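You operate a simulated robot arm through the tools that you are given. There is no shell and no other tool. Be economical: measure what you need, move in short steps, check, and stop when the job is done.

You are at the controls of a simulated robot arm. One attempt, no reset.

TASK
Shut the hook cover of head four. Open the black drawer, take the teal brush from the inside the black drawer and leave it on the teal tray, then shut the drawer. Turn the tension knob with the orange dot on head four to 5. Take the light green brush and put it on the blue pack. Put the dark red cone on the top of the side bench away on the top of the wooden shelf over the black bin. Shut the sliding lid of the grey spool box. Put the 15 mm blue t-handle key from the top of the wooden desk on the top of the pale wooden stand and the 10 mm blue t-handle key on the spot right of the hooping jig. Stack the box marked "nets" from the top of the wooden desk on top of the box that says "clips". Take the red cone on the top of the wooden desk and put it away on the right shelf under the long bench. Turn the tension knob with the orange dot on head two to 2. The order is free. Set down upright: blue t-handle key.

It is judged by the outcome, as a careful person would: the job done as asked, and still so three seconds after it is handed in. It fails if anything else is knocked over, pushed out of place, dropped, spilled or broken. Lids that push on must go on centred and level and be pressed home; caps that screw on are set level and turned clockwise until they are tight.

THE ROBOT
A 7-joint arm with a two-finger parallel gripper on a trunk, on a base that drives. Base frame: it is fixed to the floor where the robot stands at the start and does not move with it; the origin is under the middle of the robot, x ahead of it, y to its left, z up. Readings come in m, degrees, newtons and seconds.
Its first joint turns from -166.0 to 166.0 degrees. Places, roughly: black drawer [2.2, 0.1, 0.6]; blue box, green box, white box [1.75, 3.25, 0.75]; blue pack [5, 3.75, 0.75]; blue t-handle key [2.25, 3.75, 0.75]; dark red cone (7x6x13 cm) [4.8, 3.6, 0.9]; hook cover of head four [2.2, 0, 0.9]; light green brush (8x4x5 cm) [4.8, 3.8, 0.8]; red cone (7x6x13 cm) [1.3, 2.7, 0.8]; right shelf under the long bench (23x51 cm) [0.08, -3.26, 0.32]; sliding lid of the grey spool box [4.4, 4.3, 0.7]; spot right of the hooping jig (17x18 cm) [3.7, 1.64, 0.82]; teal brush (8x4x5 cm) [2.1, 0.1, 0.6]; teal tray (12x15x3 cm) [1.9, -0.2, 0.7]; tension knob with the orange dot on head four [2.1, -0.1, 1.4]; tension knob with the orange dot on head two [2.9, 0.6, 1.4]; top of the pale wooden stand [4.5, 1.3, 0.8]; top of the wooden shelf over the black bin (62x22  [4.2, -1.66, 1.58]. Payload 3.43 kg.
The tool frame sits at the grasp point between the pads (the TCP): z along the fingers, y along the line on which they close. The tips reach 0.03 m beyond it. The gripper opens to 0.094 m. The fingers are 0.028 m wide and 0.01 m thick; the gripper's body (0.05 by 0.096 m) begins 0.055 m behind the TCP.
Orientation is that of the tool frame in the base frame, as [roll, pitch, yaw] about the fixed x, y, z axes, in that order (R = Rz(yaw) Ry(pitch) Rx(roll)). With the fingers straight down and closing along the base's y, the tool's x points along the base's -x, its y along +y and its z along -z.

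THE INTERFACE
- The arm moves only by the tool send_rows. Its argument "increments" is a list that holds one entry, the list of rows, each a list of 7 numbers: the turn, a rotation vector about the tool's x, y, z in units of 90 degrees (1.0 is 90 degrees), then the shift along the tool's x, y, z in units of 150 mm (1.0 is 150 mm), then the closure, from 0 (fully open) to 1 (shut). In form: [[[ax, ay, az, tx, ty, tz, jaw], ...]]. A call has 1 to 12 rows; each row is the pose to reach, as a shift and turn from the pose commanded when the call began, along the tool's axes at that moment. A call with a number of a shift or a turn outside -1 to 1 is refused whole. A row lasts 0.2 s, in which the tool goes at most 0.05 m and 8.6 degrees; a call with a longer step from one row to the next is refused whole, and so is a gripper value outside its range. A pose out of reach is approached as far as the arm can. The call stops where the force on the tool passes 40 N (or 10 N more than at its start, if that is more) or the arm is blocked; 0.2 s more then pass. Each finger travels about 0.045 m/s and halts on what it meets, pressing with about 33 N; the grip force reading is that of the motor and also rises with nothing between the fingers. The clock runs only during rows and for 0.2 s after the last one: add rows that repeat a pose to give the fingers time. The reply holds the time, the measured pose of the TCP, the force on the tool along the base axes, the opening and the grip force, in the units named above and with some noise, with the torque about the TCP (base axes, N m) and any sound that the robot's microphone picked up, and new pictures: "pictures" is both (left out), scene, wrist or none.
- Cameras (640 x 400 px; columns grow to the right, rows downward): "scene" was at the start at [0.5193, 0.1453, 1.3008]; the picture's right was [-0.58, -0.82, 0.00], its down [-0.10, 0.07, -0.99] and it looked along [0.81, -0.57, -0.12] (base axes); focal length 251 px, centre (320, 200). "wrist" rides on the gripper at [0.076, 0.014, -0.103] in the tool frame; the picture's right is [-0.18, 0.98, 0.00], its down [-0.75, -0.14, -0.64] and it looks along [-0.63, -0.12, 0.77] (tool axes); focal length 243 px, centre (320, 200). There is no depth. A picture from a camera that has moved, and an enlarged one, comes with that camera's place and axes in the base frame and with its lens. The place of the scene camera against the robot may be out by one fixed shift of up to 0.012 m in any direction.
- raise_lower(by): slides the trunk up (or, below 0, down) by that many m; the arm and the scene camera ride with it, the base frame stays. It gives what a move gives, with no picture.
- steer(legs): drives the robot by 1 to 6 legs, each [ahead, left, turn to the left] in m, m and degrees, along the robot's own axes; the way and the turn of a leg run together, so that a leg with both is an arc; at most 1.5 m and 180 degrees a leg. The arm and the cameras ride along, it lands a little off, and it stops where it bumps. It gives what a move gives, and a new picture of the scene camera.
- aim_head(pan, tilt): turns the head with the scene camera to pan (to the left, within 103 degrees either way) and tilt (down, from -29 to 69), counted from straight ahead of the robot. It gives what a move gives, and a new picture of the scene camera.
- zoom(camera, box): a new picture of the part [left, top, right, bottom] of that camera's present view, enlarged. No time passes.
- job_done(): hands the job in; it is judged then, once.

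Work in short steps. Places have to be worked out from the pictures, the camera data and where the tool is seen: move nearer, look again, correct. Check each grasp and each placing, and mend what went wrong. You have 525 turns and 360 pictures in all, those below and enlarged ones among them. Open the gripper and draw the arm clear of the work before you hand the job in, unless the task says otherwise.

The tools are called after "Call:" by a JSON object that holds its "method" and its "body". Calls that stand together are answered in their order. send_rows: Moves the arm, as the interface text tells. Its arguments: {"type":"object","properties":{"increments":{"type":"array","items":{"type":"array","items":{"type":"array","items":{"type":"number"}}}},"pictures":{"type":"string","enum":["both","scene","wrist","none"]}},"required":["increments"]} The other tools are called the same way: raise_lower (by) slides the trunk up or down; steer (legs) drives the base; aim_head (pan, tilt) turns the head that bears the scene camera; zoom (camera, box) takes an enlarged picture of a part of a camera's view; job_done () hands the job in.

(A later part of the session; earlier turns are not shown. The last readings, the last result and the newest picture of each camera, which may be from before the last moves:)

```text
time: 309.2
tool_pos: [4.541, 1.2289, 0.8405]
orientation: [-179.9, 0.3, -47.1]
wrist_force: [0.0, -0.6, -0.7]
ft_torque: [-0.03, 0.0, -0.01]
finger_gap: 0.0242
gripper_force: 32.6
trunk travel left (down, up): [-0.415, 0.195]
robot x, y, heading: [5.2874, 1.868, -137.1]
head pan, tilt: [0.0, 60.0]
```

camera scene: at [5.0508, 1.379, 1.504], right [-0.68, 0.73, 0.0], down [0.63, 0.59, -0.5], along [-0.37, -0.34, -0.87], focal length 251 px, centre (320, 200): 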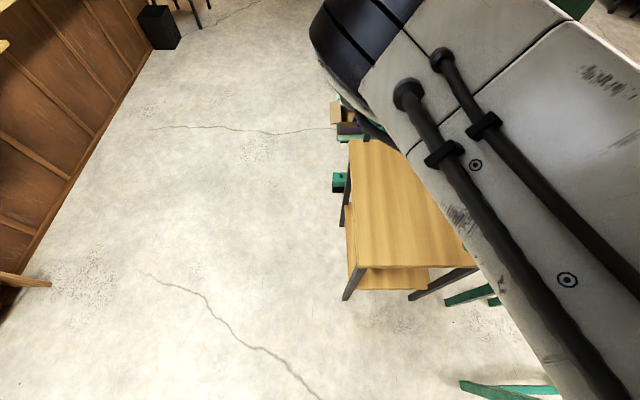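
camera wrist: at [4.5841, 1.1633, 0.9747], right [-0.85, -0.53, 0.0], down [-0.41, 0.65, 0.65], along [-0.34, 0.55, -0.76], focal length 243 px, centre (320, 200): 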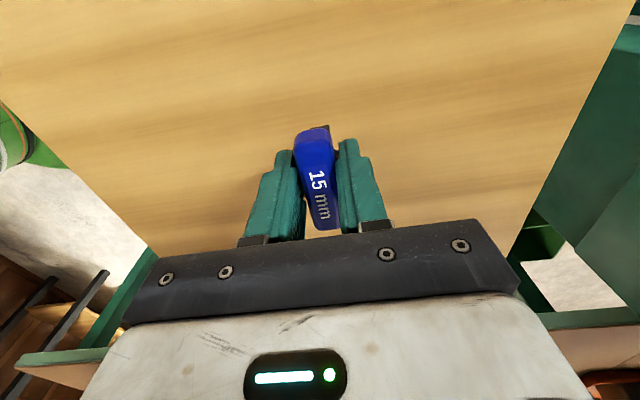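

Call:
{"method": "send_rows", "body": {"increments": [[[0, 0, 0, 0, 0, 0.015, 1], [0, 0, 0, 0, 0, 0.03, 1], [0, 0, 0, 0, 0, 0.045, 1], [0, 0, 0, 0, 0, 0.06, 1], [0, 0, 0, 0, 0, 0.075, 1], [0, 0, 0, 0, 0, 0.09, 1], [0, 0, 0, 0, 0, 0.105, 1], [0, 0, 0, 0, 0, 0.12, 1]]], "pictures": "wrist"}}

```text
time: 311.0
tool_pos: [4.541, 1.2284, 0.8265]
orientation: [179.9, 0.3, -47.2]
wrist_force: [2.5, 0.3, 31.7]
ft_torque: [0.04, -0.02, -0.04]
finger_gap: 0.024
gripper_force: 33.2
trunk travel left (down, up): [-0.415, 0.195]
robot x, y, heading: [5.2903, 1.8639, -137.0]
head pan, tilt: [0.0, 60.0]
camera wrist: at [4.5839, 1.1628, 0.9276], right [-0.85, -0.53, 0.0], down [-0.4, 0.65, 0.65], along [-0.35, 0.54, -0.76], focal length 243 px, centre (320, 200)
```

wrist: 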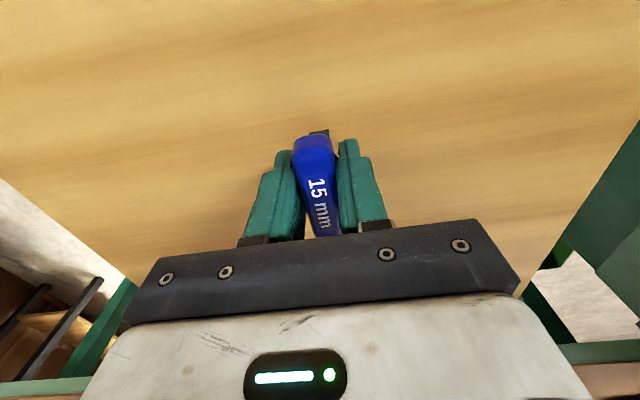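

Contact (32 N). Ease 3 mm, release gently and rise.

Call:
{"method": "send_rows", "body": {"increments": [[[0, 0, 0, 0, 0, -0.025, 1], [0, 0, 0, 0, 0, -0.025, 1], [0, 0, 0, 0, 0, -0.025, 0.72], [0, 0, 0, 0, 0, -0.025, 0.65], [0, 0, 0, 0, 0, -0.025, 0.55], [0, 0, 0, 0, 0, -0.025, 0.45], [0, 0, 0, 0, 0, -0.025, 0.45], [0, 0, 0, 0, 0, -0.15, 0.45], [0, 0, 0, 0, 0, -0.3, 0.45], [0, 0, 0, 0, 0, -0.6, 0.45], [0, 0, 0, 0, 0, -0.9, 0.45]]], "pictures": "wrist"}}

```text
time: 313.4
tool_pos: [4.5405, 1.2286, 0.9586]
orientation: [-179.8, 0.4, -47.2]
wrist_force: [-0.4, 0.1, -0.9]
ft_torque: [-0.04, -0.01, 0.01]
finger_gap: 0.0519
gripper_force: 0.1
trunk travel left (down, up): [-0.415, 0.195]
robot x, y, heading: [5.2878, 1.8684, -137.1]
head pan, tilt: [0.0, 60.0]
camera wrist: at [4.5844, 1.1625, 1.0608], right [-0.85, -0.53, 0.0], down [-0.41, 0.65, 0.65], along [-0.34, 0.55, -0.76], focal length 243 px, centre (320, 200)
```

wrist: 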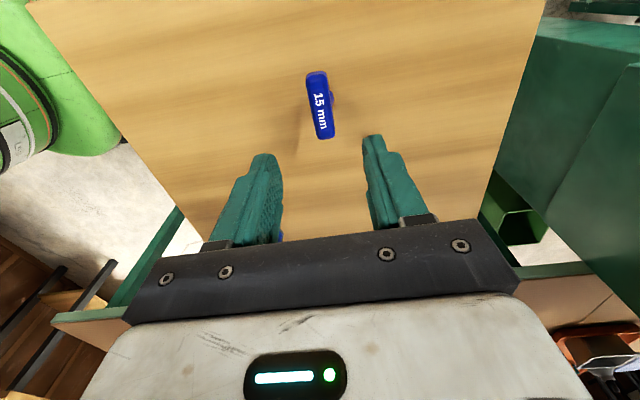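

The 15 mm key stands upright on the stand. Raise, and drive back round toward the side bench, turning to face it (heading 45°).

Call:
{"method": "raise_lower", "body": {"by": 0.18}}

Call:
{"method": "steer", "body": {"legs": [[0, 0, 88], [-0.927, 0.243, 0], [-0.546, -0.21, 0], [0, 0, 94]]}}

Call:
{"method": "aim_head", "body": {"pan": 0, "tilt": 30}}

```text
time: 315.4
tool_pos: [4.5409, 1.2277, 1.1379]
orientation: [-180.0, 0.2, -47.2]
wrist_force: [-0.8, -0.3, 0.6]
ft_torque: [-0.01, -0.02, -0.01]
finger_gap: 0.0515
gripper_force: 0.0
trunk travel left (down, up): [-0.595, 0.015]
robot x, y, heading: [5.2888, 1.8666, -136.9]
head pan, tilt: [0.0, 60.0]
```

```text
time: 331.1
tool_pos: [5.1021, 3.6735, 1.1393]
orientation: [180.0, 0.4, 134.3]
wrist_force: [0.2, 0.0, 0.5]
ft_torque: [0.02, -0.03, 0.0]
finger_gap: 0.0517
gripper_force: 0.2
trunk travel left (down, up): [-0.595, 0.015]
robot x, y, heading: [4.3749, 3.0152, 44.1]
head pan, tilt: [0.0, 60.0]
camera scene: at [4.6017, 3.5161, 1.514], right [0.7, -0.71, 0.0], down [-0.62, -0.61, -0.5], along [0.36, 0.35, -0.87], focal length 251 px, centre (320, 200)
```

scene: 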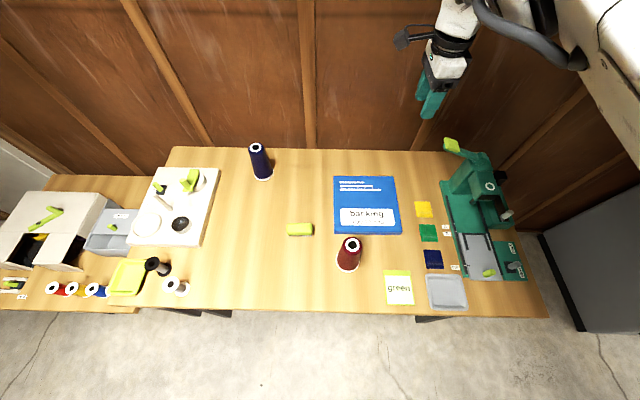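

```text
time: 332.0
tool_pos: [5.1039, 3.6742, 1.1382]
orientation: [180.0, 0.4, 134.2]
wrist_force: [0.3, 0.0, 0.2]
ft_torque: [0.01, -0.01, 0.01]
finger_gap: 0.0518
gripper_force: 0.1
trunk travel left (down, up): [-0.595, 0.015]
robot x, y, heading: [4.3736, 3.0119, 44.4]
head pan, tilt: [0.0, 30.0]
camera scene: at [4.6186, 3.5327, 1.556], right [0.7, -0.71, 0.0], down [-0.36, -0.35, -0.87], along [0.62, 0.61, -0.5], focal length 251 px, centre (320, 200)
```

scene: 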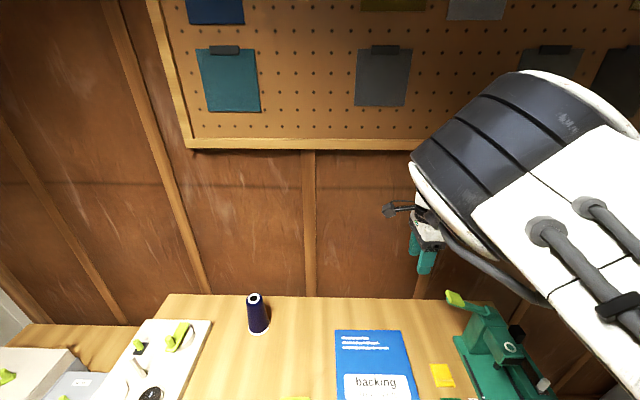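

Excellent overview: light green brush ≈(4.778,3.771), blue pack ≈(4.995,3.684), dark red cone ≈(4.80,3.60), grey box at left. I place the gripper over the brush using the base (left 0.30, back 0.165).

Call:
{"method": "steer", "body": {"legs": [[-0.165, 0.297, 0]]}}

Call:
{"method": "send_rows", "body": {"increments": [[[0, 0, 0, 0, 0, 0, 0.35]]], "pictures": "wrist"}}

```text
time: 334.2
tool_pos: [4.7764, 3.7713, 1.1381]
orientation: [-180.0, 0.3, 134.5]
wrist_force: [-0.3, -0.2, -0.2]
ft_torque: [0.02, 0.02, -0.02]
finger_gap: 0.0516
gripper_force: 0.0
trunk travel left (down, up): [-0.595, 0.015]
robot x, y, heading: [4.0423, 3.1153, 44.6]
head pan, tilt: [0.0, 30.0]
camera scene: at [4.2916, 3.6299, 1.5561], right [0.7, -0.71, 0.0], down [-0.36, -0.35, -0.87], along [0.62, 0.61, -0.5], focal length 251 px, centre (320, 200)
```

scene: 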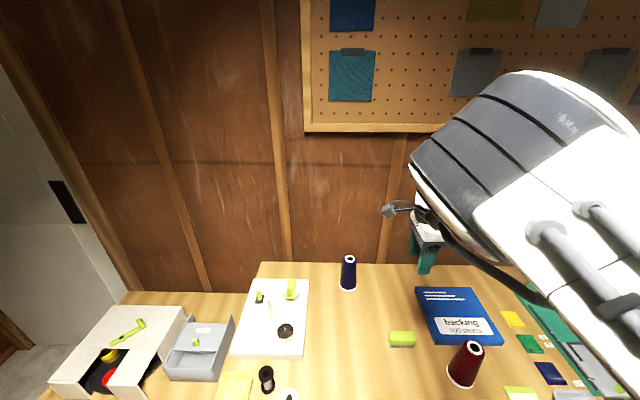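

```text
time: 334.6
tool_pos: [4.7757, 3.7726, 1.1386]
orientation: [180.0, 0.4, 134.4]
wrist_force: [0.0, 0.5, -0.5]
ft_torque: [-0.01, -0.01, 0.02]
finger_gap: 0.0613
gripper_force: 0.0
trunk travel left (down, up): [-0.595, 0.015]
robot x, y, heading: [4.0466, 3.1144, 44.5]
head pan, tilt: [0.0, 30.0]
camera wrist: at [4.7337, 3.8367, 1.2407], right [0.83, 0.56, 0.0], down [0.42, -0.63, 0.65], along [0.36, -0.54, -0.76], focal length 243 px, centre (320, 200)
```

wrist: 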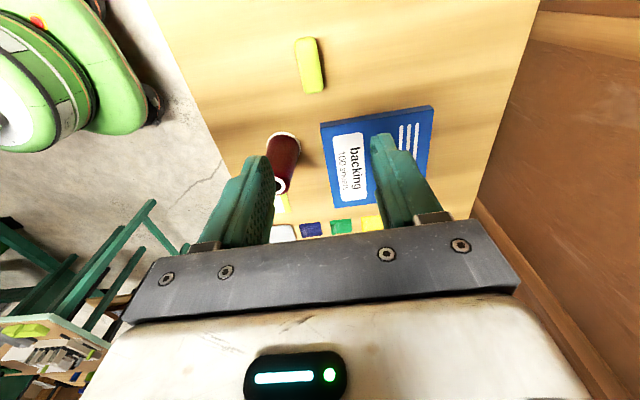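

Brush top refined to ≈(4.766,3.760,0.845). Adjust and lower by trunk 0.22 m.

Call:
{"method": "send_rows", "body": {"increments": [[[0, 0, 0, -0.01, -0.105, 0, 0.35], [0, 0, 0, -0.01, -0.105, 0, 0.35]]], "pictures": "none"}}

Call:
{"method": "raise_lower", "body": {"by": -0.22}}

Call:
{"method": "send_rows", "body": {"increments": [[[0, 0, 0, 0, 0, 0, 0.35]]], "pictures": "wrist"}}

```text
time: 335.2
tool_pos: [4.7657, 3.7604, 1.1389]
orientation: [-179.9, 0.3, 134.4]
wrist_force: [0.5, 0.1, -1.0]
ft_torque: [0.0, 0.03, 0.02]
finger_gap: 0.061
gripper_force: 0.0
trunk travel left (down, up): [-0.595, 0.015]
robot x, y, heading: [4.0462, 3.1167, 44.4]
head pan, tilt: [0.0, 30.0]
```

```text
time: 337.6
tool_pos: [4.766, 3.7592, 0.9189]
orientation: [-180.0, 0.3, 134.5]
wrist_force: [0.4, -1.2, 0.0]
ft_torque: [0.02, -0.03, -0.02]
finger_gap: 0.061
gripper_force: 0.0
trunk travel left (down, up): [-0.375, 0.235]
robot x, y, heading: [4.044, 3.1159, 44.6]
head pan, tilt: [0.0, 30.0]
```

```text
time: 338.0
tool_pos: [4.766, 3.759, 0.9179]
orientation: [-180.0, 0.3, 134.4]
wrist_force: [0.1, -0.7, -0.5]
ft_torque: [0.02, 0.01, -0.01]
finger_gap: 0.0612
gripper_force: 0.0
trunk travel left (down, up): [-0.375, 0.235]
robot x, y, heading: [4.0446, 3.1134, 44.1]
head pan, tilt: [0.0, 30.0]
camera wrist: at [4.7237, 3.8242, 1.0205], right [0.83, 0.56, 0.0], down [0.42, -0.63, 0.65], along [0.36, -0.54, -0.76], focal length 243 px, centre (320, 200)
```

wrist: 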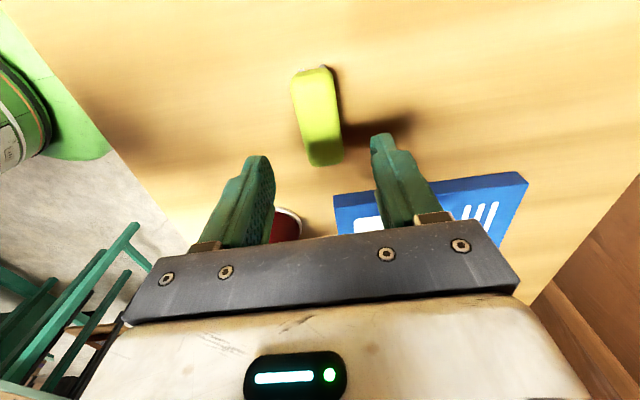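

Call:
{"method": "raise_lower", "body": {"by": -0.075}}

Call:
{"method": "send_rows", "body": {"increments": [[[0, 0, 0, 0.03, 0, 0.03, 0.35], [0, 0, 0, 0.03, 0, 0.06, 0.35], [0, 0, 0, 0.03, 0, 0.09, 0.35], [0, 0, 0, 0.03, 0, 0.12, 0.35], [0, 0, 0, 0.03, 0, 0.15, 0.35]]], "pictures": "wrist"}}

```text
time: 339.1
tool_pos: [4.7666, 3.7586, 0.8438]
orientation: [-180.0, 0.3, 134.4]
wrist_force: [0.1, -0.5, -1.1]
ft_torque: [-0.04, 0.0, 0.0]
finger_gap: 0.0612
gripper_force: 0.1
trunk travel left (down, up): [-0.3, 0.31]
robot x, y, heading: [4.0447, 3.1114, 44.3]
head pan, tilt: [0.0, 30.0]
```

```text
time: 340.3
tool_pos: [4.7652, 3.7642, 0.8296]
orientation: [179.4, 0.3, 134.3]
wrist_force: [-5.0, -4.0, 17.3]
ft_torque: [-0.45, 0.79, 0.05]
finger_gap: 0.065
gripper_force: 3.3
trunk travel left (down, up): [-0.3, 0.31]
robot x, y, heading: [4.049, 3.1126, 44.5]
head pan, tilt: [0.0, 30.0]
stopped in row 5: the force on the tool passed its limit at 46 N (the readings are from after the stop); the commanded pose is now the measured one
camera wrist: at [4.7217, 3.8287, 0.9327], right [0.83, 0.56, 0.01], down [0.42, -0.64, 0.64], along [0.36, -0.53, -0.77], focal length 243 px, centre (320, 200)
```

wrist: 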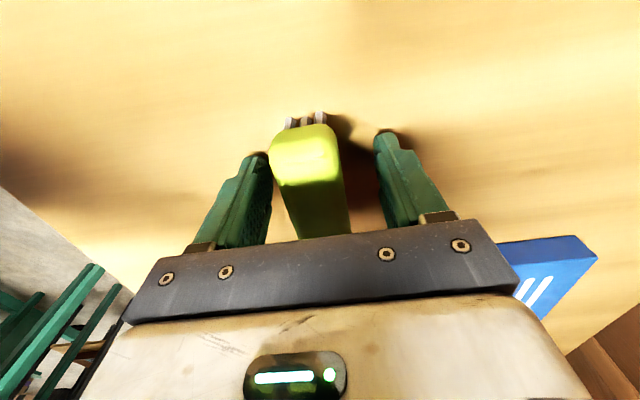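

The near finger met the brush; raise, shift 9 mm toward me, and go down again.

Call:
{"method": "send_rows", "body": {"increments": [[[0.007, 0, 0, 0, 0, -0.15, 0.3], [0.007, 0, 0, 0, -0.06, -0.15, 0.3], [0.007, 0, 0, 0, -0.06, -0.15, 0.3], [0.007, 0, 0, 0, -0.06, -0.1, 0.3], [0.007, 0, 0, 0, -0.06, -0.05, 0.3], [0.007, 0, 0, 0, -0.06, 0, 0.3], [0.007, 0, 0, 0, -0.06, 0.02, 0.3]]], "pictures": "wrist"}}

```text
time: 341.9
tool_pos: [4.7604, 3.7602, 0.8302]
orientation: [179.8, 0.2, 134.5]
wrist_force: [0.6, -0.1, 33.0]
ft_torque: [-0.52, 1.18, -0.02]
finger_gap: 0.0656
gripper_force: 0.0
trunk travel left (down, up): [-0.3, 0.31]
robot x, y, heading: [4.0456, 3.1155, 44.5]
head pan, tilt: [0.0, 30.0]
camera wrist: at [4.7169, 3.8237, 0.9324], right [0.83, 0.56, 0.0], down [0.42, -0.64, 0.64], along [0.36, -0.53, -0.77], focal length 243 px, centre (320, 200)
```

wrist: 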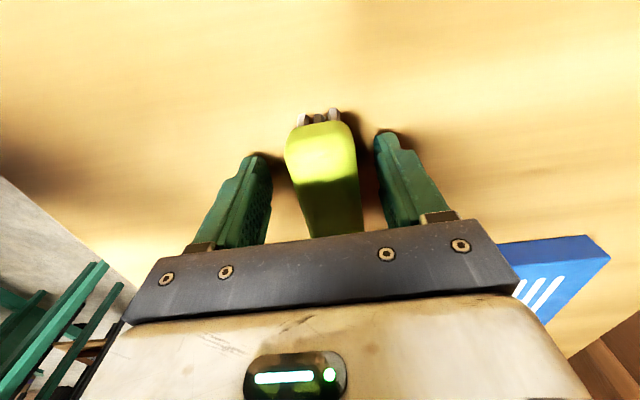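

Tips touch the bench (z≈0.80) with the brush between. Raise 3 mm and close fully.

Call:
{"method": "send_rows", "body": {"increments": [[[0, 0, 0, 0, 0, -0.03, 0.3], [0, 0, 0, 0, 0, -0.03, 1], [0, 0, 0, 0, 0, -0.03, 1], [0, 0, 0, 0, 0, -0.03, 1], [0, 0, 0, 0, 0, -0.03, 1], [0, 0, 0, 0, 0, -0.03, 1], [0, 0, 0, 0, 0, -0.08, 1], [0, 0, 0, 0, 0, -0.13, 1], [0, 0, 0, 0, 0, -0.18, 1], [0, 0, 0, 0, 0, -0.23, 1]]], "pictures": "wrist"}}

```text
time: 344.1
tool_pos: [4.7586, 3.7589, 0.8588]
orientation: [-179.8, 0.2, 134.4]
wrist_force: [0.1, 0.3, -0.8]
ft_torque: [0.0, 0.02, 0.03]
finger_gap: 0.0356
gripper_force: 33.4
trunk travel left (down, up): [-0.3, 0.31]
robot x, y, heading: [4.0447, 3.114, 44.4]
head pan, tilt: [0.0, 30.0]
camera wrist: at [4.7159, 3.8238, 0.9611], right [0.83, 0.56, 0.0], down [0.43, -0.63, 0.65], along [0.36, -0.54, -0.76], focal length 243 px, centre (320, 200)
```

wrist: 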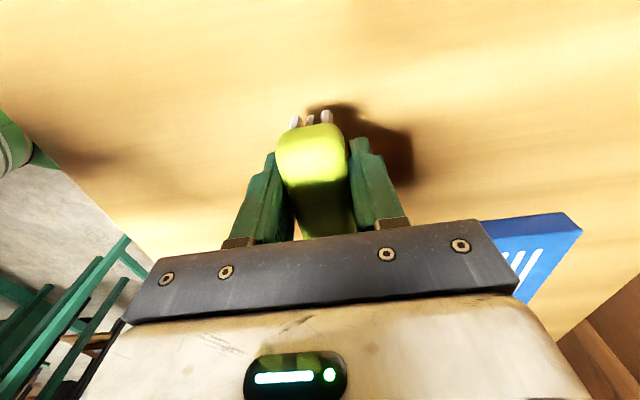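

Held. Lift 0.18 m, then move with the base over the blue pack (right 0.20, ahead 0.08).

Call:
{"method": "raise_lower", "body": {"by": 0.18}}

Call:
{"method": "steer", "body": {"legs": [[0.082, -0.204, 0]]}}

Call:
{"method": "send_rows", "body": {"increments": [[[0, 0, 0, 0, 0, 0, 1]]], "pictures": "wrist"}}

```text
time: 346.1
tool_pos: [4.7576, 3.7587, 1.0384]
orientation: [-179.9, 0.2, 134.3]
wrist_force: [-0.1, 0.1, -1.1]
ft_torque: [0.03, 0.02, 0.04]
finger_gap: 0.0353
gripper_force: 33.2
trunk travel left (down, up): [-0.48, 0.13]
robot x, y, heading: [4.0441, 3.1126, 44.3]
head pan, tilt: [0.0, 30.0]
```

```text
time: 347.8
tool_pos: [4.9577, 3.6738, 1.0388]
orientation: [-179.8, 0.1, 134.4]
wrist_force: [-0.2, 0.2, -0.6]
ft_torque: [0.0, -0.03, 0.02]
finger_gap: 0.0357
gripper_force: 33.2
trunk travel left (down, up): [-0.48, 0.13]
robot x, y, heading: [4.2452, 3.0293, 44.4]
head pan, tilt: [0.0, 30.0]
camera scene: at [4.4913, 3.5448, 1.4411], right [0.7, -0.71, 0.0], down [-0.36, -0.35, -0.87], along [0.62, 0.61, -0.5], focal length 251 px, centre (320, 200)
```

scene: 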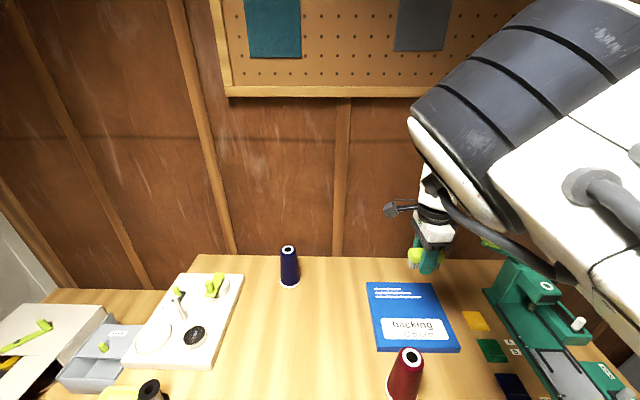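

```text
time: 348.2
tool_pos: [4.958, 3.6734, 1.039]
orientation: [-179.8, 0.2, 134.4]
wrist_force: [0.5, 0.2, -0.5]
ft_torque: [-0.01, 0.01, 0.02]
finger_gap: 0.0358
gripper_force: 32.7
trunk travel left (down, up): [-0.48, 0.13]
robot x, y, heading: [4.2448, 3.0291, 44.7]
head pan, tilt: [0.0, 30.0]
camera wrist: at [4.916, 3.7388, 1.1412], right [0.83, 0.56, 0.0], down [0.43, -0.63, 0.65], along [0.36, -0.54, -0.76], focal length 243 px, centre (320, 200)
```

wrist: 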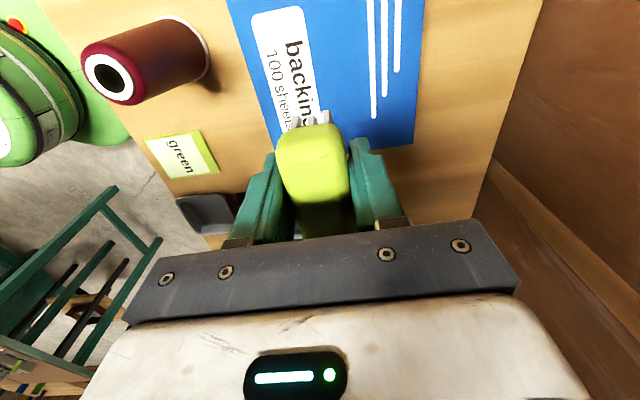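

Over the pack; shift left 1.5 cm, lower by trunk 0.13 and then gently to contact.

Call:
{"method": "raise_lower", "body": {"by": -0.13}}

Call:
{"method": "send_rows", "body": {"increments": [[[0, 0, 0, 0.1, 0.04, 0.03, 1], [0, 0, 0, 0.1, 0.04, 0.06, 1], [0, 0, 0, 0.1, 0.04, 0.09, 1], [0, 0, 0, 0.1, 0.04, 0.12, 1], [0, 0, 0, 0.1, 0.04, 0.15, 1], [0, 0, 0, 0.1, 0.04, 0.18, 1], [0, 0, 0, 0.1, 0.04, 0.21, 1]]], "pictures": "wrist"}}

```text
time: 349.8
tool_pos: [4.9575, 3.6742, 0.9095]
orientation: [-179.8, 0.3, 134.4]
wrist_force: [-0.7, -0.7, 0.2]
ft_torque: [-0.01, 0.0, -0.01]
finger_gap: 0.0356
gripper_force: 33.3
trunk travel left (down, up): [-0.35, 0.26]
robot x, y, heading: [4.2441, 3.0304, 44.7]
head pan, tilt: [0.0, 30.0]
```

```text
time: 351.4
tool_pos: [4.9527, 3.6883, 0.877]
orientation: [-179.9, 0.1, 134.4]
wrist_force: [-0.3, 0.3, -1.3]
ft_torque: [0.0, 0.0, 0.02]
finger_gap: 0.0359
gripper_force: 33.1
trunk travel left (down, up): [-0.35, 0.26]
robot x, y, heading: [4.2448, 3.0307, 44.6]
head pan, tilt: [0.0, 30.0]
camera wrist: at [4.91, 3.7531, 0.9795], right [0.83, 0.56, 0.0], down [0.43, -0.63, 0.65], along [0.36, -0.54, -0.76], focal length 243 px, centre (320, 200)
```

wrist: 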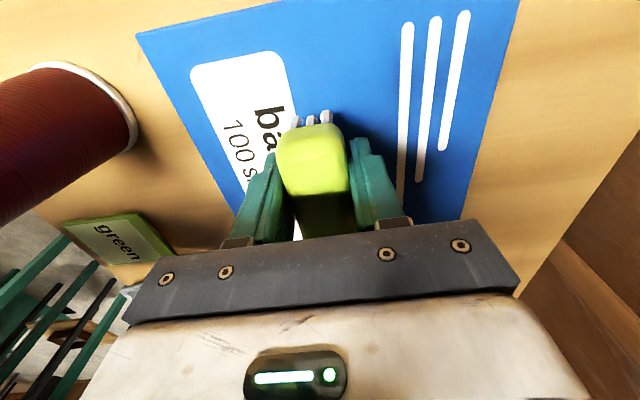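

Call:
{"method": "send_rows", "body": {"increments": [[[0, 0, 0, 0, 0, 0.02, 1], [0, 0, 0, 0, 0, 0.04, 1], [0, 0, 0, 0, 0, 0.06, 1], [0, 0, 0, 0, 0, 0.08, 1], [0, 0, 0, 0, 0, 0.1, 1], [0, 0, 0, 0, 0, 0.12, 1], [0, 0, 0, 0, 0, 0.14, 1], [0, 0, 0, 0, 0, 0.16, 1]]], "pictures": "none"}}

```text
time: 353.1
tool_pos: [4.951, 3.6873, 0.8536]
orientation: [-179.8, 0.2, 134.4]
wrist_force: [-2.1, -1.3, 5.7]
ft_torque: [0.03, -0.03, 0.03]
finger_gap: 0.0358
gripper_force: 33.0
trunk travel left (down, up): [-0.35, 0.26]
robot x, y, heading: [4.2471, 3.0301, 44.4]
head pan, tilt: [0.0, 30.0]
```

Contact. Release and lift.

Call:
{"method": "send_rows", "body": {"increments": [[[0, 0, 0, 0, 0, 0, 0.6], [0, 0, 0, 0, 0, 0, 0.4], [0, 0, 0, 0, 0, 0, 0.4], [0, 0, 0, 0, 0, -0.1, 0.4], [0, 0, 0, 0, 0, -0.3, 0.4], [0, 0, 0, 0, 0, -0.6, 0.4], [0, 0, 0, 0, 0, -0.9, 0.4]]], "pictures": "wrist"}}

```text
time: 354.8
tool_pos: [4.9515, 3.689, 0.9876]
orientation: [-179.9, 0.1, 134.5]
wrist_force: [-0.3, -0.1, 0.3]
ft_torque: [0.0, 0.02, -0.02]
finger_gap: 0.0563
gripper_force: 0.1
trunk travel left (down, up): [-0.35, 0.26]
robot x, y, heading: [4.2509, 3.0294, 44.4]
head pan, tilt: [0.0, 30.0]
camera wrist: at [4.9087, 3.7538, 1.0886], right [0.83, 0.56, 0.0], down [0.43, -0.63, 0.65], along [0.36, -0.54, -0.76], focal length 243 px, centre (320, 200)
```

wrist: 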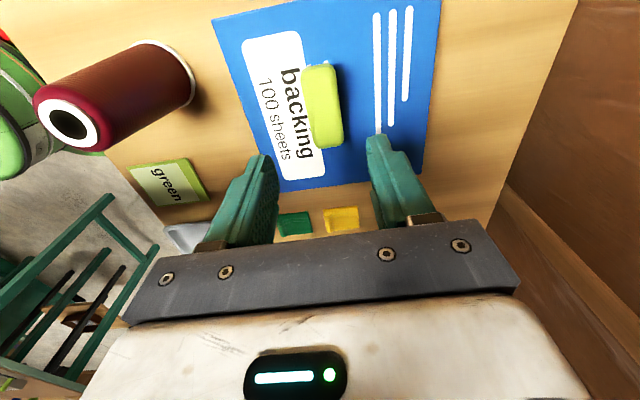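

Brush is on the pack. Raise, drive left 0.65 m, and look at the grey spool box.

Call:
{"method": "raise_lower", "body": {"by": 0.15}}

Call:
{"method": "steer", "body": {"legs": [[-0.1, 0.65, 0]]}}

Call:
{"method": "aim_head", "body": {"pan": 10, "tilt": 50}}

```text
time: 356.5
tool_pos: [4.9513, 3.6894, 1.1371]
orientation: [-179.8, 0.2, 134.4]
wrist_force: [1.0, -0.9, 0.2]
ft_torque: [-0.02, -0.02, 0.01]
finger_gap: 0.0564
gripper_force: 0.1
trunk travel left (down, up): [-0.5, 0.11]
robot x, y, heading: [4.2455, 3.0352, 44.3]
head pan, tilt: [0.0, 30.0]
```

```text
time: 360.1
tool_pos: [4.4332, 4.0776, 1.1361]
orientation: [-179.7, 0.2, 133.9]
wrist_force: [0.0, 0.2, 0.1]
ft_torque: [0.01, -0.02, -0.04]
finger_gap: 0.0564
gripper_force: 0.1
trunk travel left (down, up): [-0.5, 0.11]
robot x, y, heading: [3.7221, 3.4255, 43.7]
head pan, tilt: [0.0, 30.0]
camera scene: at [3.9724, 3.9383, 1.4611], right [0.69, -0.72, 0.0], down [-0.36, -0.35, -0.87], along [0.62, 0.6, -0.5], focal length 251 px, centre (320, 200)
```

scene: 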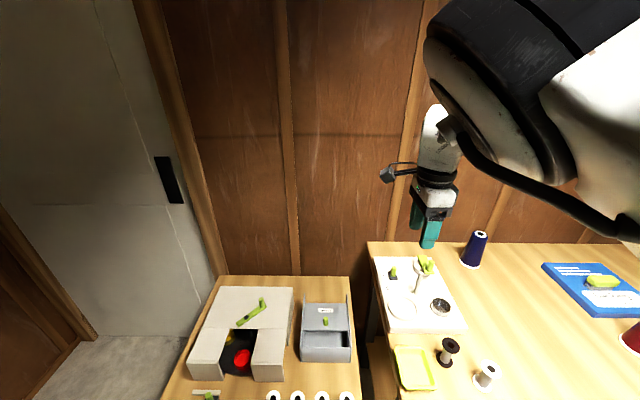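

```text
time: 361.0
tool_pos: [4.4337, 4.0766, 1.137]
orientation: [-179.8, 0.1, 133.8]
wrist_force: [0.3, -0.2, -0.1]
ft_torque: [-0.05, 0.01, -0.03]
finger_gap: 0.0565
gripper_force: 0.0
trunk travel left (down, up): [-0.5, 0.11]
robot x, y, heading: [3.7214, 3.4243, 44.1]
head pan, tilt: [10.0, 50.0]
camera scene: at [3.9525, 3.9378, 1.4316], right [0.81, -0.59, 0.0], down [-0.45, -0.62, -0.64], along [0.38, 0.52, -0.77], focal length 251 px, centre (320, 200)
```

scene: 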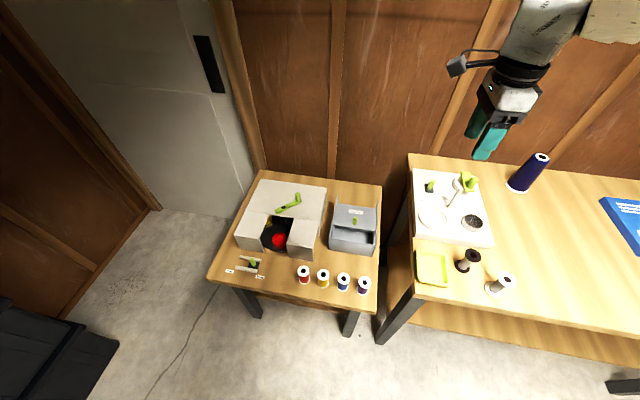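

Call:
{"method": "zoom", "body": {"camera": "scene", "box": [305, 190, 401, 270]}}

```text
5.00 times, centred on (353, 230) of scene
camera zoom: at [3.9525, 3.9378, 1.4316], right [0.81, -0.59, 0.0], down [-0.45, -0.62, -0.64], along [0.38, 0.52, -0.77], focal length 1253 px, centre (155, 50)
```

zoom: 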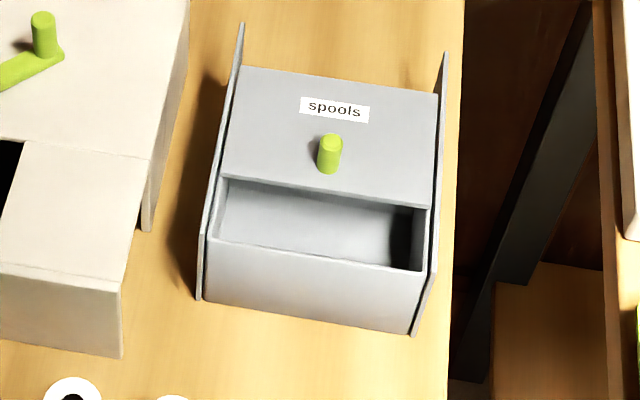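

The grey box's lid is slid back; it must be drawn toward the front by its green knob. Move over it (left 0.2, ahead 0.03).

Call:
{"method": "steer", "body": {"legs": [[0.03, 0.2, 0]]}}

Call:
{"method": "send_rows", "body": {"increments": [[[0, 0, 0, 0, 0, 0, 0.4]]], "pictures": "wrist"}}

```text
time: 362.6
tool_pos: [4.3178, 4.2414, 1.1361]
orientation: [-179.8, 0.2, 133.6]
wrist_force: [0.7, -0.8, -0.3]
ft_torque: [0.04, 0.0, 0.02]
finger_gap: 0.056
gripper_force: 0.2
trunk travel left (down, up): [-0.5, 0.11]
robot x, y, heading: [3.6052, 3.5938, 43.5]
head pan, tilt: [10.0, 50.0]
camera scene: at [3.8363, 4.1039, 1.4316], right [0.81, -0.59, 0.0], down [-0.45, -0.62, -0.64], along [0.38, 0.52, -0.77], focal length 251 px, centre (320, 200)
```

scene: 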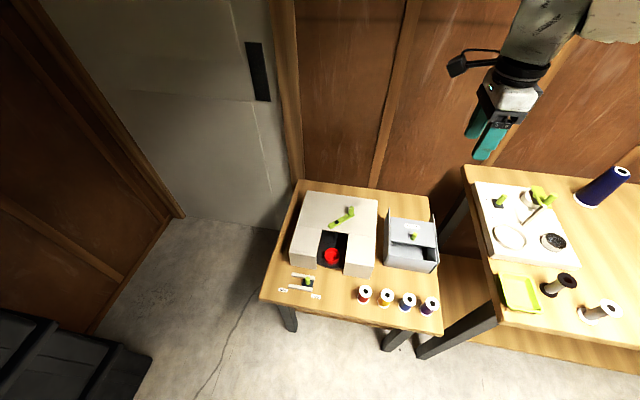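

```text
time: 363.0
tool_pos: [4.3177, 4.2418, 1.1366]
orientation: [-179.8, 0.3, 133.6]
wrist_force: [-0.1, 0.3, -0.3]
ft_torque: [0.01, -0.02, -0.02]
finger_gap: 0.0563
gripper_force: 0.1
trunk travel left (down, up): [-0.5, 0.11]
robot x, y, heading: [3.6047, 3.5911, 43.5]
head pan, tilt: [10.0, 50.0]
camera wrist: at [4.2763, 4.3073, 1.2385], right [0.84, 0.54, 0.0], down [0.42, -0.64, 0.65], along [0.35, -0.54, -0.76], focal length 243 px, centre (320, 200)
```

wrist: 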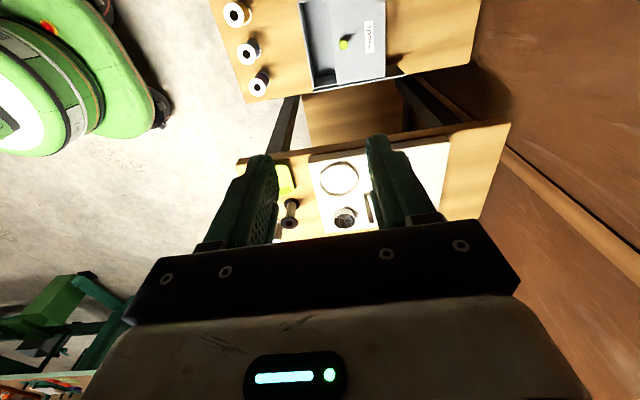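

Knob ≈(4.349,4.277,z~0.71). Drive ahead 4.5 cm and lower 0.25 m; look.

Call:
{"method": "steer", "body": {"legs": [[0.045, 0, 0]]}}

Call:
{"method": "raise_lower", "body": {"by": -0.25}}

Call:
{"method": "send_rows", "body": {"increments": [[[0, 0, 0, 0, 0, 0, 0.4]]], "pictures": "wrist"}}

```text
time: 363.9
tool_pos: [4.3495, 4.2728, 1.1364]
orientation: [-179.8, 0.1, 133.6]
wrist_force: [0.5, 0.5, 0.7]
ft_torque: [0.03, 0.02, 0.01]
finger_gap: 0.0565
gripper_force: 0.1
trunk travel left (down, up): [-0.5, 0.11]
robot x, y, heading: [3.6345, 3.6245, 43.7]
head pan, tilt: [10.0, 50.0]
camera scene: at [3.8685, 4.1346, 1.4316], right [0.81, -0.59, 0.0], down [-0.45, -0.62, -0.64], along [0.38, 0.52, -0.77], focal length 251 px, centre (320, 200)
```

scene: 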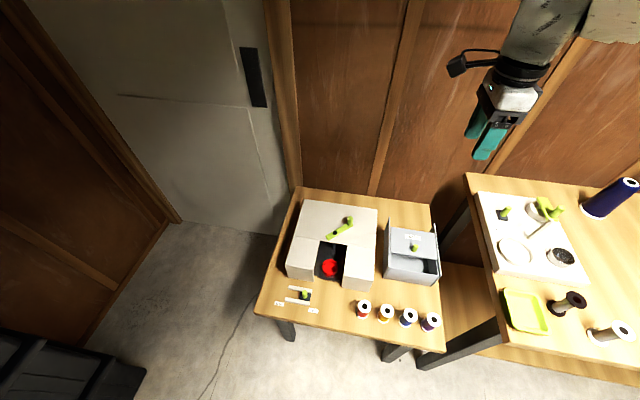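

```text
time: 366.5
tool_pos: [4.3496, 4.2725, 0.8863]
orientation: [-179.8, 0.2, 133.6]
wrist_force: [-0.6, -0.7, -0.2]
ft_torque: [0.02, -0.01, 0.0]
finger_gap: 0.0563
gripper_force: 0.1
trunk travel left (down, up): [-0.25, 0.36]
robot x, y, heading: [3.6342, 3.6215, 43.6]
head pan, tilt: [10.0, 50.0]
```

```text
time: 366.9
tool_pos: [4.3492, 4.2716, 0.8866]
orientation: [-179.9, 0.2, 133.7]
wrist_force: [-0.4, -0.6, 0.5]
ft_torque: [0.0, 0.02, -0.01]
finger_gap: 0.0565
gripper_force: 0.1
trunk travel left (down, up): [-0.25, 0.36]
robot x, y, heading: [3.6363, 3.6218, 43.5]
head pan, tilt: [10.0, 50.0]
camera wrist: at [4.3085, 4.3379, 0.9884], right [0.84, 0.54, 0.0], down [0.42, -0.64, 0.65], along [0.35, -0.54, -0.76], focal length 243 px, centre (320, 200)
```

wrist: 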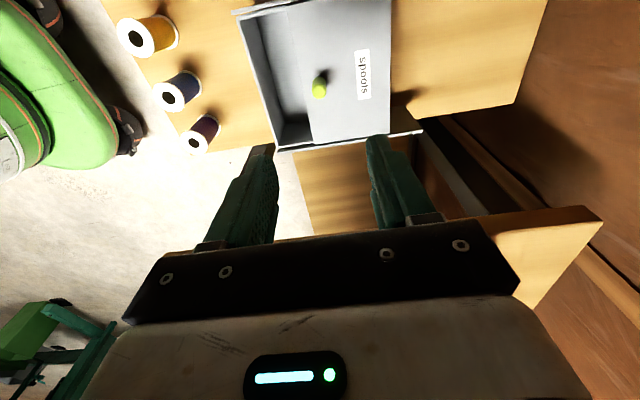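

Knob exactly below. Lower 0.155 m so the fingertips straddle it, then grip.

Call:
{"method": "raise_lower", "body": {"by": -0.155}}

Call:
{"method": "send_rows", "body": {"increments": [[[0, 0, 0, 0, 0, 0.03, 0.45], [0, 0, 0, 0, 0, 0.06, 0.45], [0, 0, 0, 0, 0, 0.08, 0.45], [0, 0, 0, 0, 0, 0.08, 0.45]]], "pictures": "wrist"}}

```text
time: 368.7
tool_pos: [4.3498, 4.2727, 0.7312]
orientation: [-179.8, 0.3, 133.7]
wrist_force: [-0.1, -1.0, 0.1]
ft_torque: [-0.02, 0.0, 0.0]
finger_gap: 0.0565
gripper_force: 0.2
trunk travel left (down, up): [-0.095, 0.515]
robot x, y, heading: [3.6358, 3.6212, 43.9]
head pan, tilt: [10.0, 50.0]
```

```text
time: 369.7
tool_pos: [4.35, 4.2716, 0.7232]
orientation: [179.9, 0.2, 133.4]
wrist_force: [0.5, -0.9, 20.7]
ft_torque: [0.48, -0.41, 0.0]
finger_gap: 0.0517
gripper_force: 0.0
trunk travel left (down, up): [-0.095, 0.515]
robot x, y, heading: [3.6347, 3.6214, 43.6]
head pan, tilt: [10.0, 50.0]
camera wrist: at [4.3088, 4.3375, 0.824], right [0.84, 0.54, 0.0], down [0.41, -0.64, 0.64], along [0.35, -0.54, -0.76], focal length 243 px, centre (320, 200)
```

wrist: 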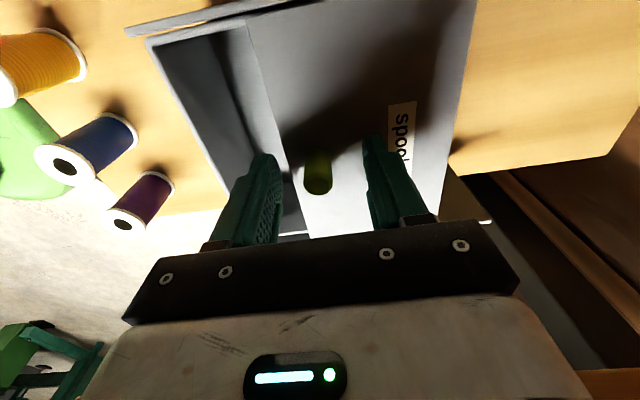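

Fingers straddle the knob and touch the lid. Raise 4 mm, grip, and pull toward me slowly.

Call:
{"method": "send_rows", "body": {"increments": [[[0, 0, 0, 0, 0, -0.04, 0.45], [0, 0, 0, 0, 0, -0.04, 1], [0, 0, 0, 0, 0, -0.04, 1], [0, 0, 0, 0, 0, -0.04, 1], [0, 0, 0, 0, 0, -0.04, 1], [0, 0, 0, 0, -0.07, -0.04, 1], [0, 0, 0, 0, -0.14, -0.04, 1], [0, 0, 0, 0, -0.21, -0.04, 1], [0, 0, 0, 0, -0.28, -0.04, 1]]], "pictures": "wrist"}}

```text
time: 371.7
tool_pos: [4.3187, 4.2424, 0.7247]
orientation: [-179.6, 0.2, 133.6]
wrist_force: [-3.7, 3.9, -25.8]
ft_torque: [0.61, -0.51, -0.05]
finger_gap: 0.0155
gripper_force: 44.8
trunk travel left (down, up): [-0.095, 0.515]
robot x, y, heading: [3.6381, 3.6239, 43.4]
head pan, tilt: [10.0, 50.0]
camera wrist: at [4.2773, 4.3092, 0.8257], right [0.84, 0.54, -0.01], down [0.42, -0.64, 0.65], along [0.35, -0.54, -0.76], focal length 243 px, centre (320, 200)
```

wrist: 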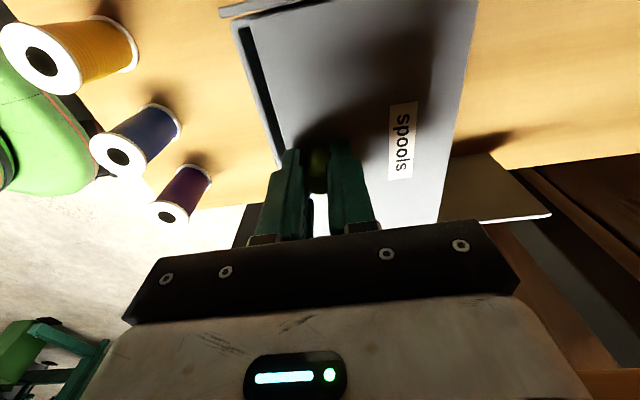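

The lid follows; about 1 cm left. Continue, easing 2 mm down.

Call:
{"method": "send_rows", "body": {"increments": [[[0, 0, 0, 0, -0.03, 0.02, 1], [0, 0, 0, 0, -0.06, 0.02, 1], [0, 0, 0, 0, -0.09, 0.02, 1], [0, 0, 0, 0, -0.12, 0.02, 1], [0, 0, 0, 0, -0.15, 0.02, 1]]], "pictures": "wrist"}}

```text
time: 372.4
tool_pos: [4.3142, 4.2379, 0.7243]
orientation: [179.8, 0.3, 133.6]
wrist_force: [-1.5, 2.3, 38.0]
ft_torque: [-0.13, 0.81, 0.0]
finger_gap: 0.0151
gripper_force: 45.2
trunk travel left (down, up): [-0.095, 0.515]
robot x, y, heading: [3.6327, 3.6241, 43.3]
head pan, tilt: [10.0, 50.0]
stopped in row 3: the force on the tool passed its limit at 47 N (the readings are from after the stop); the commanded pose is now the measured one
camera wrist: at [4.2717, 4.304, 0.8257], right [0.84, 0.54, 0.0], down [0.41, -0.64, 0.64], along [0.35, -0.54, -0.76], focal length 243 px, centre (320, 200)
```

wrist: 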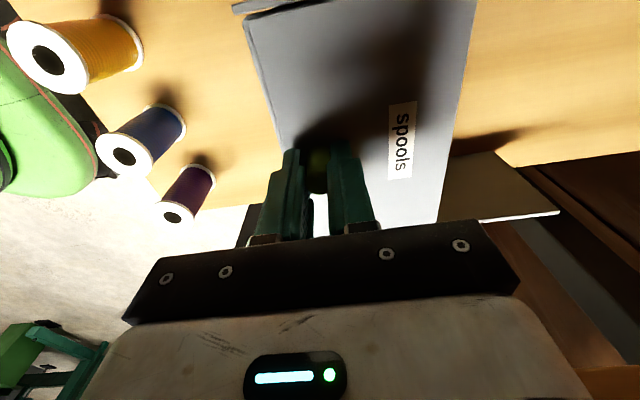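

The opening seems gone. Release, rise, and inspect.

Call:
{"method": "send_rows", "body": {"increments": [[[0, 0, 0, 0, 0, -0.015, 1], [0, 0, 0, 0, 0, -0.015, 0.7], [0, 0, 0, 0, 0, -0.015, 0.6], [0, 0, 0, 0, 0, -0.015, 0.6], [0, 0, 0, 0, 0, -0.2, 0.6], [0, 0, 0, 0, 0, -0.5, 0.6], [0, 0, 0, 0, 0, -0.8, 0.6]]], "pictures": "wrist"}}

Call:
{"method": "zoom", "body": {"camera": "scene", "box": [330, 180, 458, 260]}}

```text
time: 374.0
tool_pos: [4.3123, 4.238, 0.8325]
orientation: [-178.9, 0.6, 133.5]
wrist_force: [0.2, -0.5, 0.7]
ft_torque: [0.0, -0.01, -0.03]
finger_gap: 0.0377
gripper_force: 0.1
trunk travel left (down, up): [-0.095, 0.515]
robot x, y, heading: [3.6361, 3.6211, 44.0]
head pan, tilt: [10.0, 50.0]
camera wrist: at [4.2729, 4.3054, 0.9335], right [0.84, 0.54, -0.02], down [0.42, -0.63, 0.65], along [0.34, -0.55, -0.76], focal length 243 px, centre (320, 200)
```

wrist: 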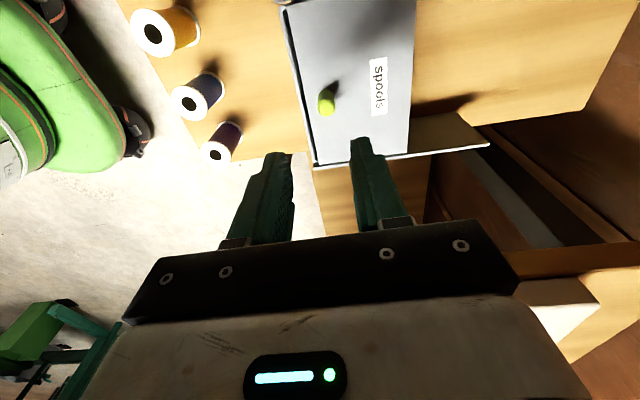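

```text
5.00 times, centred on (394, 220) of scene
camera zoom: at [3.868, 4.1348, 1.0264], right [0.81, -0.59, 0.0], down [-0.45, -0.62, -0.64], along [0.38, 0.52, -0.77], focal length 1253 px, centre (-50, 100)
```

zoom: 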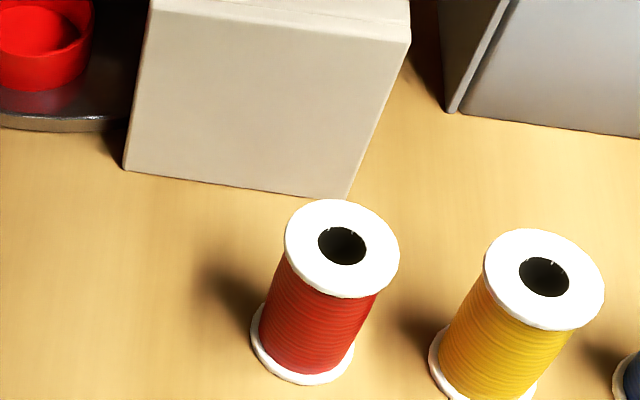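

Call:
{"method": "zoom", "body": {"camera": "wrist", "box": [260, 0, 420, 170]}}

```text
2.35 times, centred on (340, 85) of wrist
camera zoom: at [4.2729, 4.3054, 0.9335], right [0.84, 0.54, -0.02], down [0.42, -0.63, 0.65], along [0.34, -0.55, -0.76], focal length 571 px, centre (273, 471)
```

zoom: 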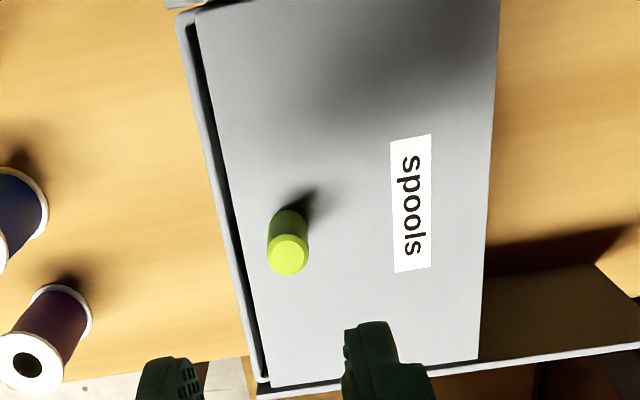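

A ~5 mm gap remains at the front. Regrip the knob slightly higher and pull the last bit.

Call:
{"method": "send_rows", "body": {"increments": [[[-0.012, 0, 0, 0, 0.02, 0.2, 0.5], [-0.012, 0, 0, 0, 0.02, 0.4, 0.5], [-0.012, 0, 0, 0, 0.02, 0.6, 0.5], [-0.012, 0, 0, 0, 0.02, 0.67, 0.5], [-0.012, 0, 0, 0, 0.02, 0.67, 0.5], [-0.012, 0, 0, 0, 0.02, 0.67, 1], [-0.012, 0, 0, 0, 0.02, 0.67, 1], [-0.012, 0, 0, 0, 0.02, 0.67, 1], [-0.012, 0, 0, 0, 0.02, 0.67, 1]]], "pictures": "none"}}

Call:
{"method": "send_rows", "body": {"increments": [[[0, 0, 0, 0, -0.02, 0, 1], [0, 0, 0, 0, -0.04, 0, 1], [0, 0, 0, 0, -0.06, 0, 1], [0, 0, 0, 0, -0.08, 0, 1], [0, 0, 0, 0, -0.1, 0, 1]]], "pictures": "wrist"}}

```text
time: 376.0
tool_pos: [4.3155, 4.2393, 0.7398]
orientation: [179.1, 0.2, 133.7]
wrist_force: [0.8, -0.2, 0.6]
ft_torque: [-0.27, 0.26, -0.02]
finger_gap: 0.0148
gripper_force: 44.3
trunk travel left (down, up): [-0.095, 0.515]
robot x, y, heading: [3.6349, 3.6233, 43.5]
head pan, tilt: [10.0, 50.0]
```

```text
time: 377.1
tool_pos: [4.309, 4.234, 0.741]
orientation: [178.2, 0.4, 133.7]
wrist_force: [12.4, 8.4, -10.7]
ft_torque: [0.1, 0.12, 0.01]
finger_gap: 0.015
gripper_force: 45.0
trunk travel left (down, up): [-0.095, 0.515]
robot x, y, heading: [3.6391, 3.6215, 43.7]
head pan, tilt: [10.0, 50.0]
stopped in row 5: the force on the tool passed its limit at 44 N (the readings are from after the stop); the commanded pose is now the measured one
camera wrist: at [4.2644, 4.2982, 0.8434], right [0.84, 0.55, 0.03], down [0.4, -0.65, 0.64], along [0.37, -0.53, -0.77], focal length 243 px, centre (320, 200)
```

wrist: 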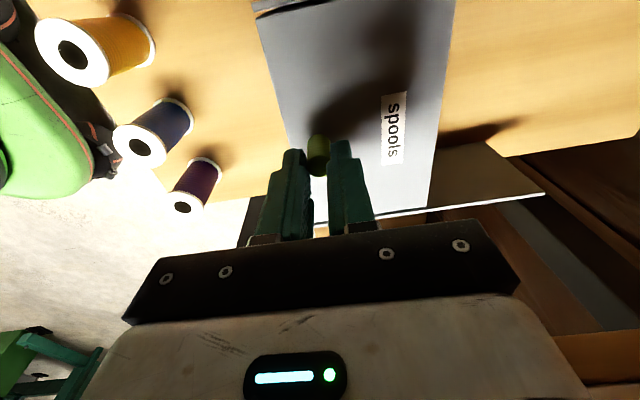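

The lid hit its stop. Release, rise and verify.

Call:
{"method": "send_rows", "body": {"increments": [[[0, 0, 0, 0, 0.01, 0, 0.8], [0, 0, 0, 0, 0.01, 0, 0.6], [0, 0, 0, 0, 0.01, 0, 0.6], [0.02, 0, 0, 0, 0.01, -0.15, 0.6], [0.02, 0, 0, 0, 0.01, -0.4, 0.6], [0.02, 0, 0, 0, 0.01, -0.7, 0.6]]], "pictures": "none"}}

Call:
{"method": "zoom", "body": {"camera": "wrist", "box": [200, 0, 440, 150]}}

```text
time: 378.5
tool_pos: [4.3077, 4.2291, 0.8372]
orientation: [-178.9, 0.6, 133.3]
wrist_force: [0.0, 0.4, 0.1]
ft_torque: [-0.01, -0.03, 0.0]
finger_gap: 0.0374
gripper_force: 0.0
trunk travel left (down, up): [-0.095, 0.515]
robot x, y, heading: [3.6376, 3.6226, 43.8]
head pan, tilt: [10.0, 50.0]
```

```text
2.67 times, centred on (320, 75) of wrist
camera zoom: at [4.2672, 4.2978, 0.939], right [0.84, 0.54, -0.02], down [0.42, -0.63, 0.65], along [0.34, -0.56, -0.76], focal length 647 px, centre (320, 533)
```

zoom: 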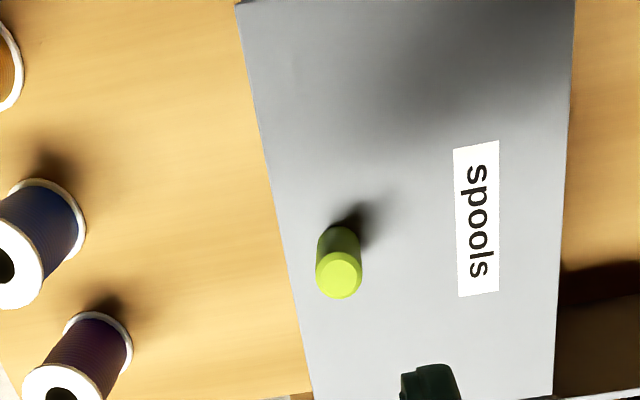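

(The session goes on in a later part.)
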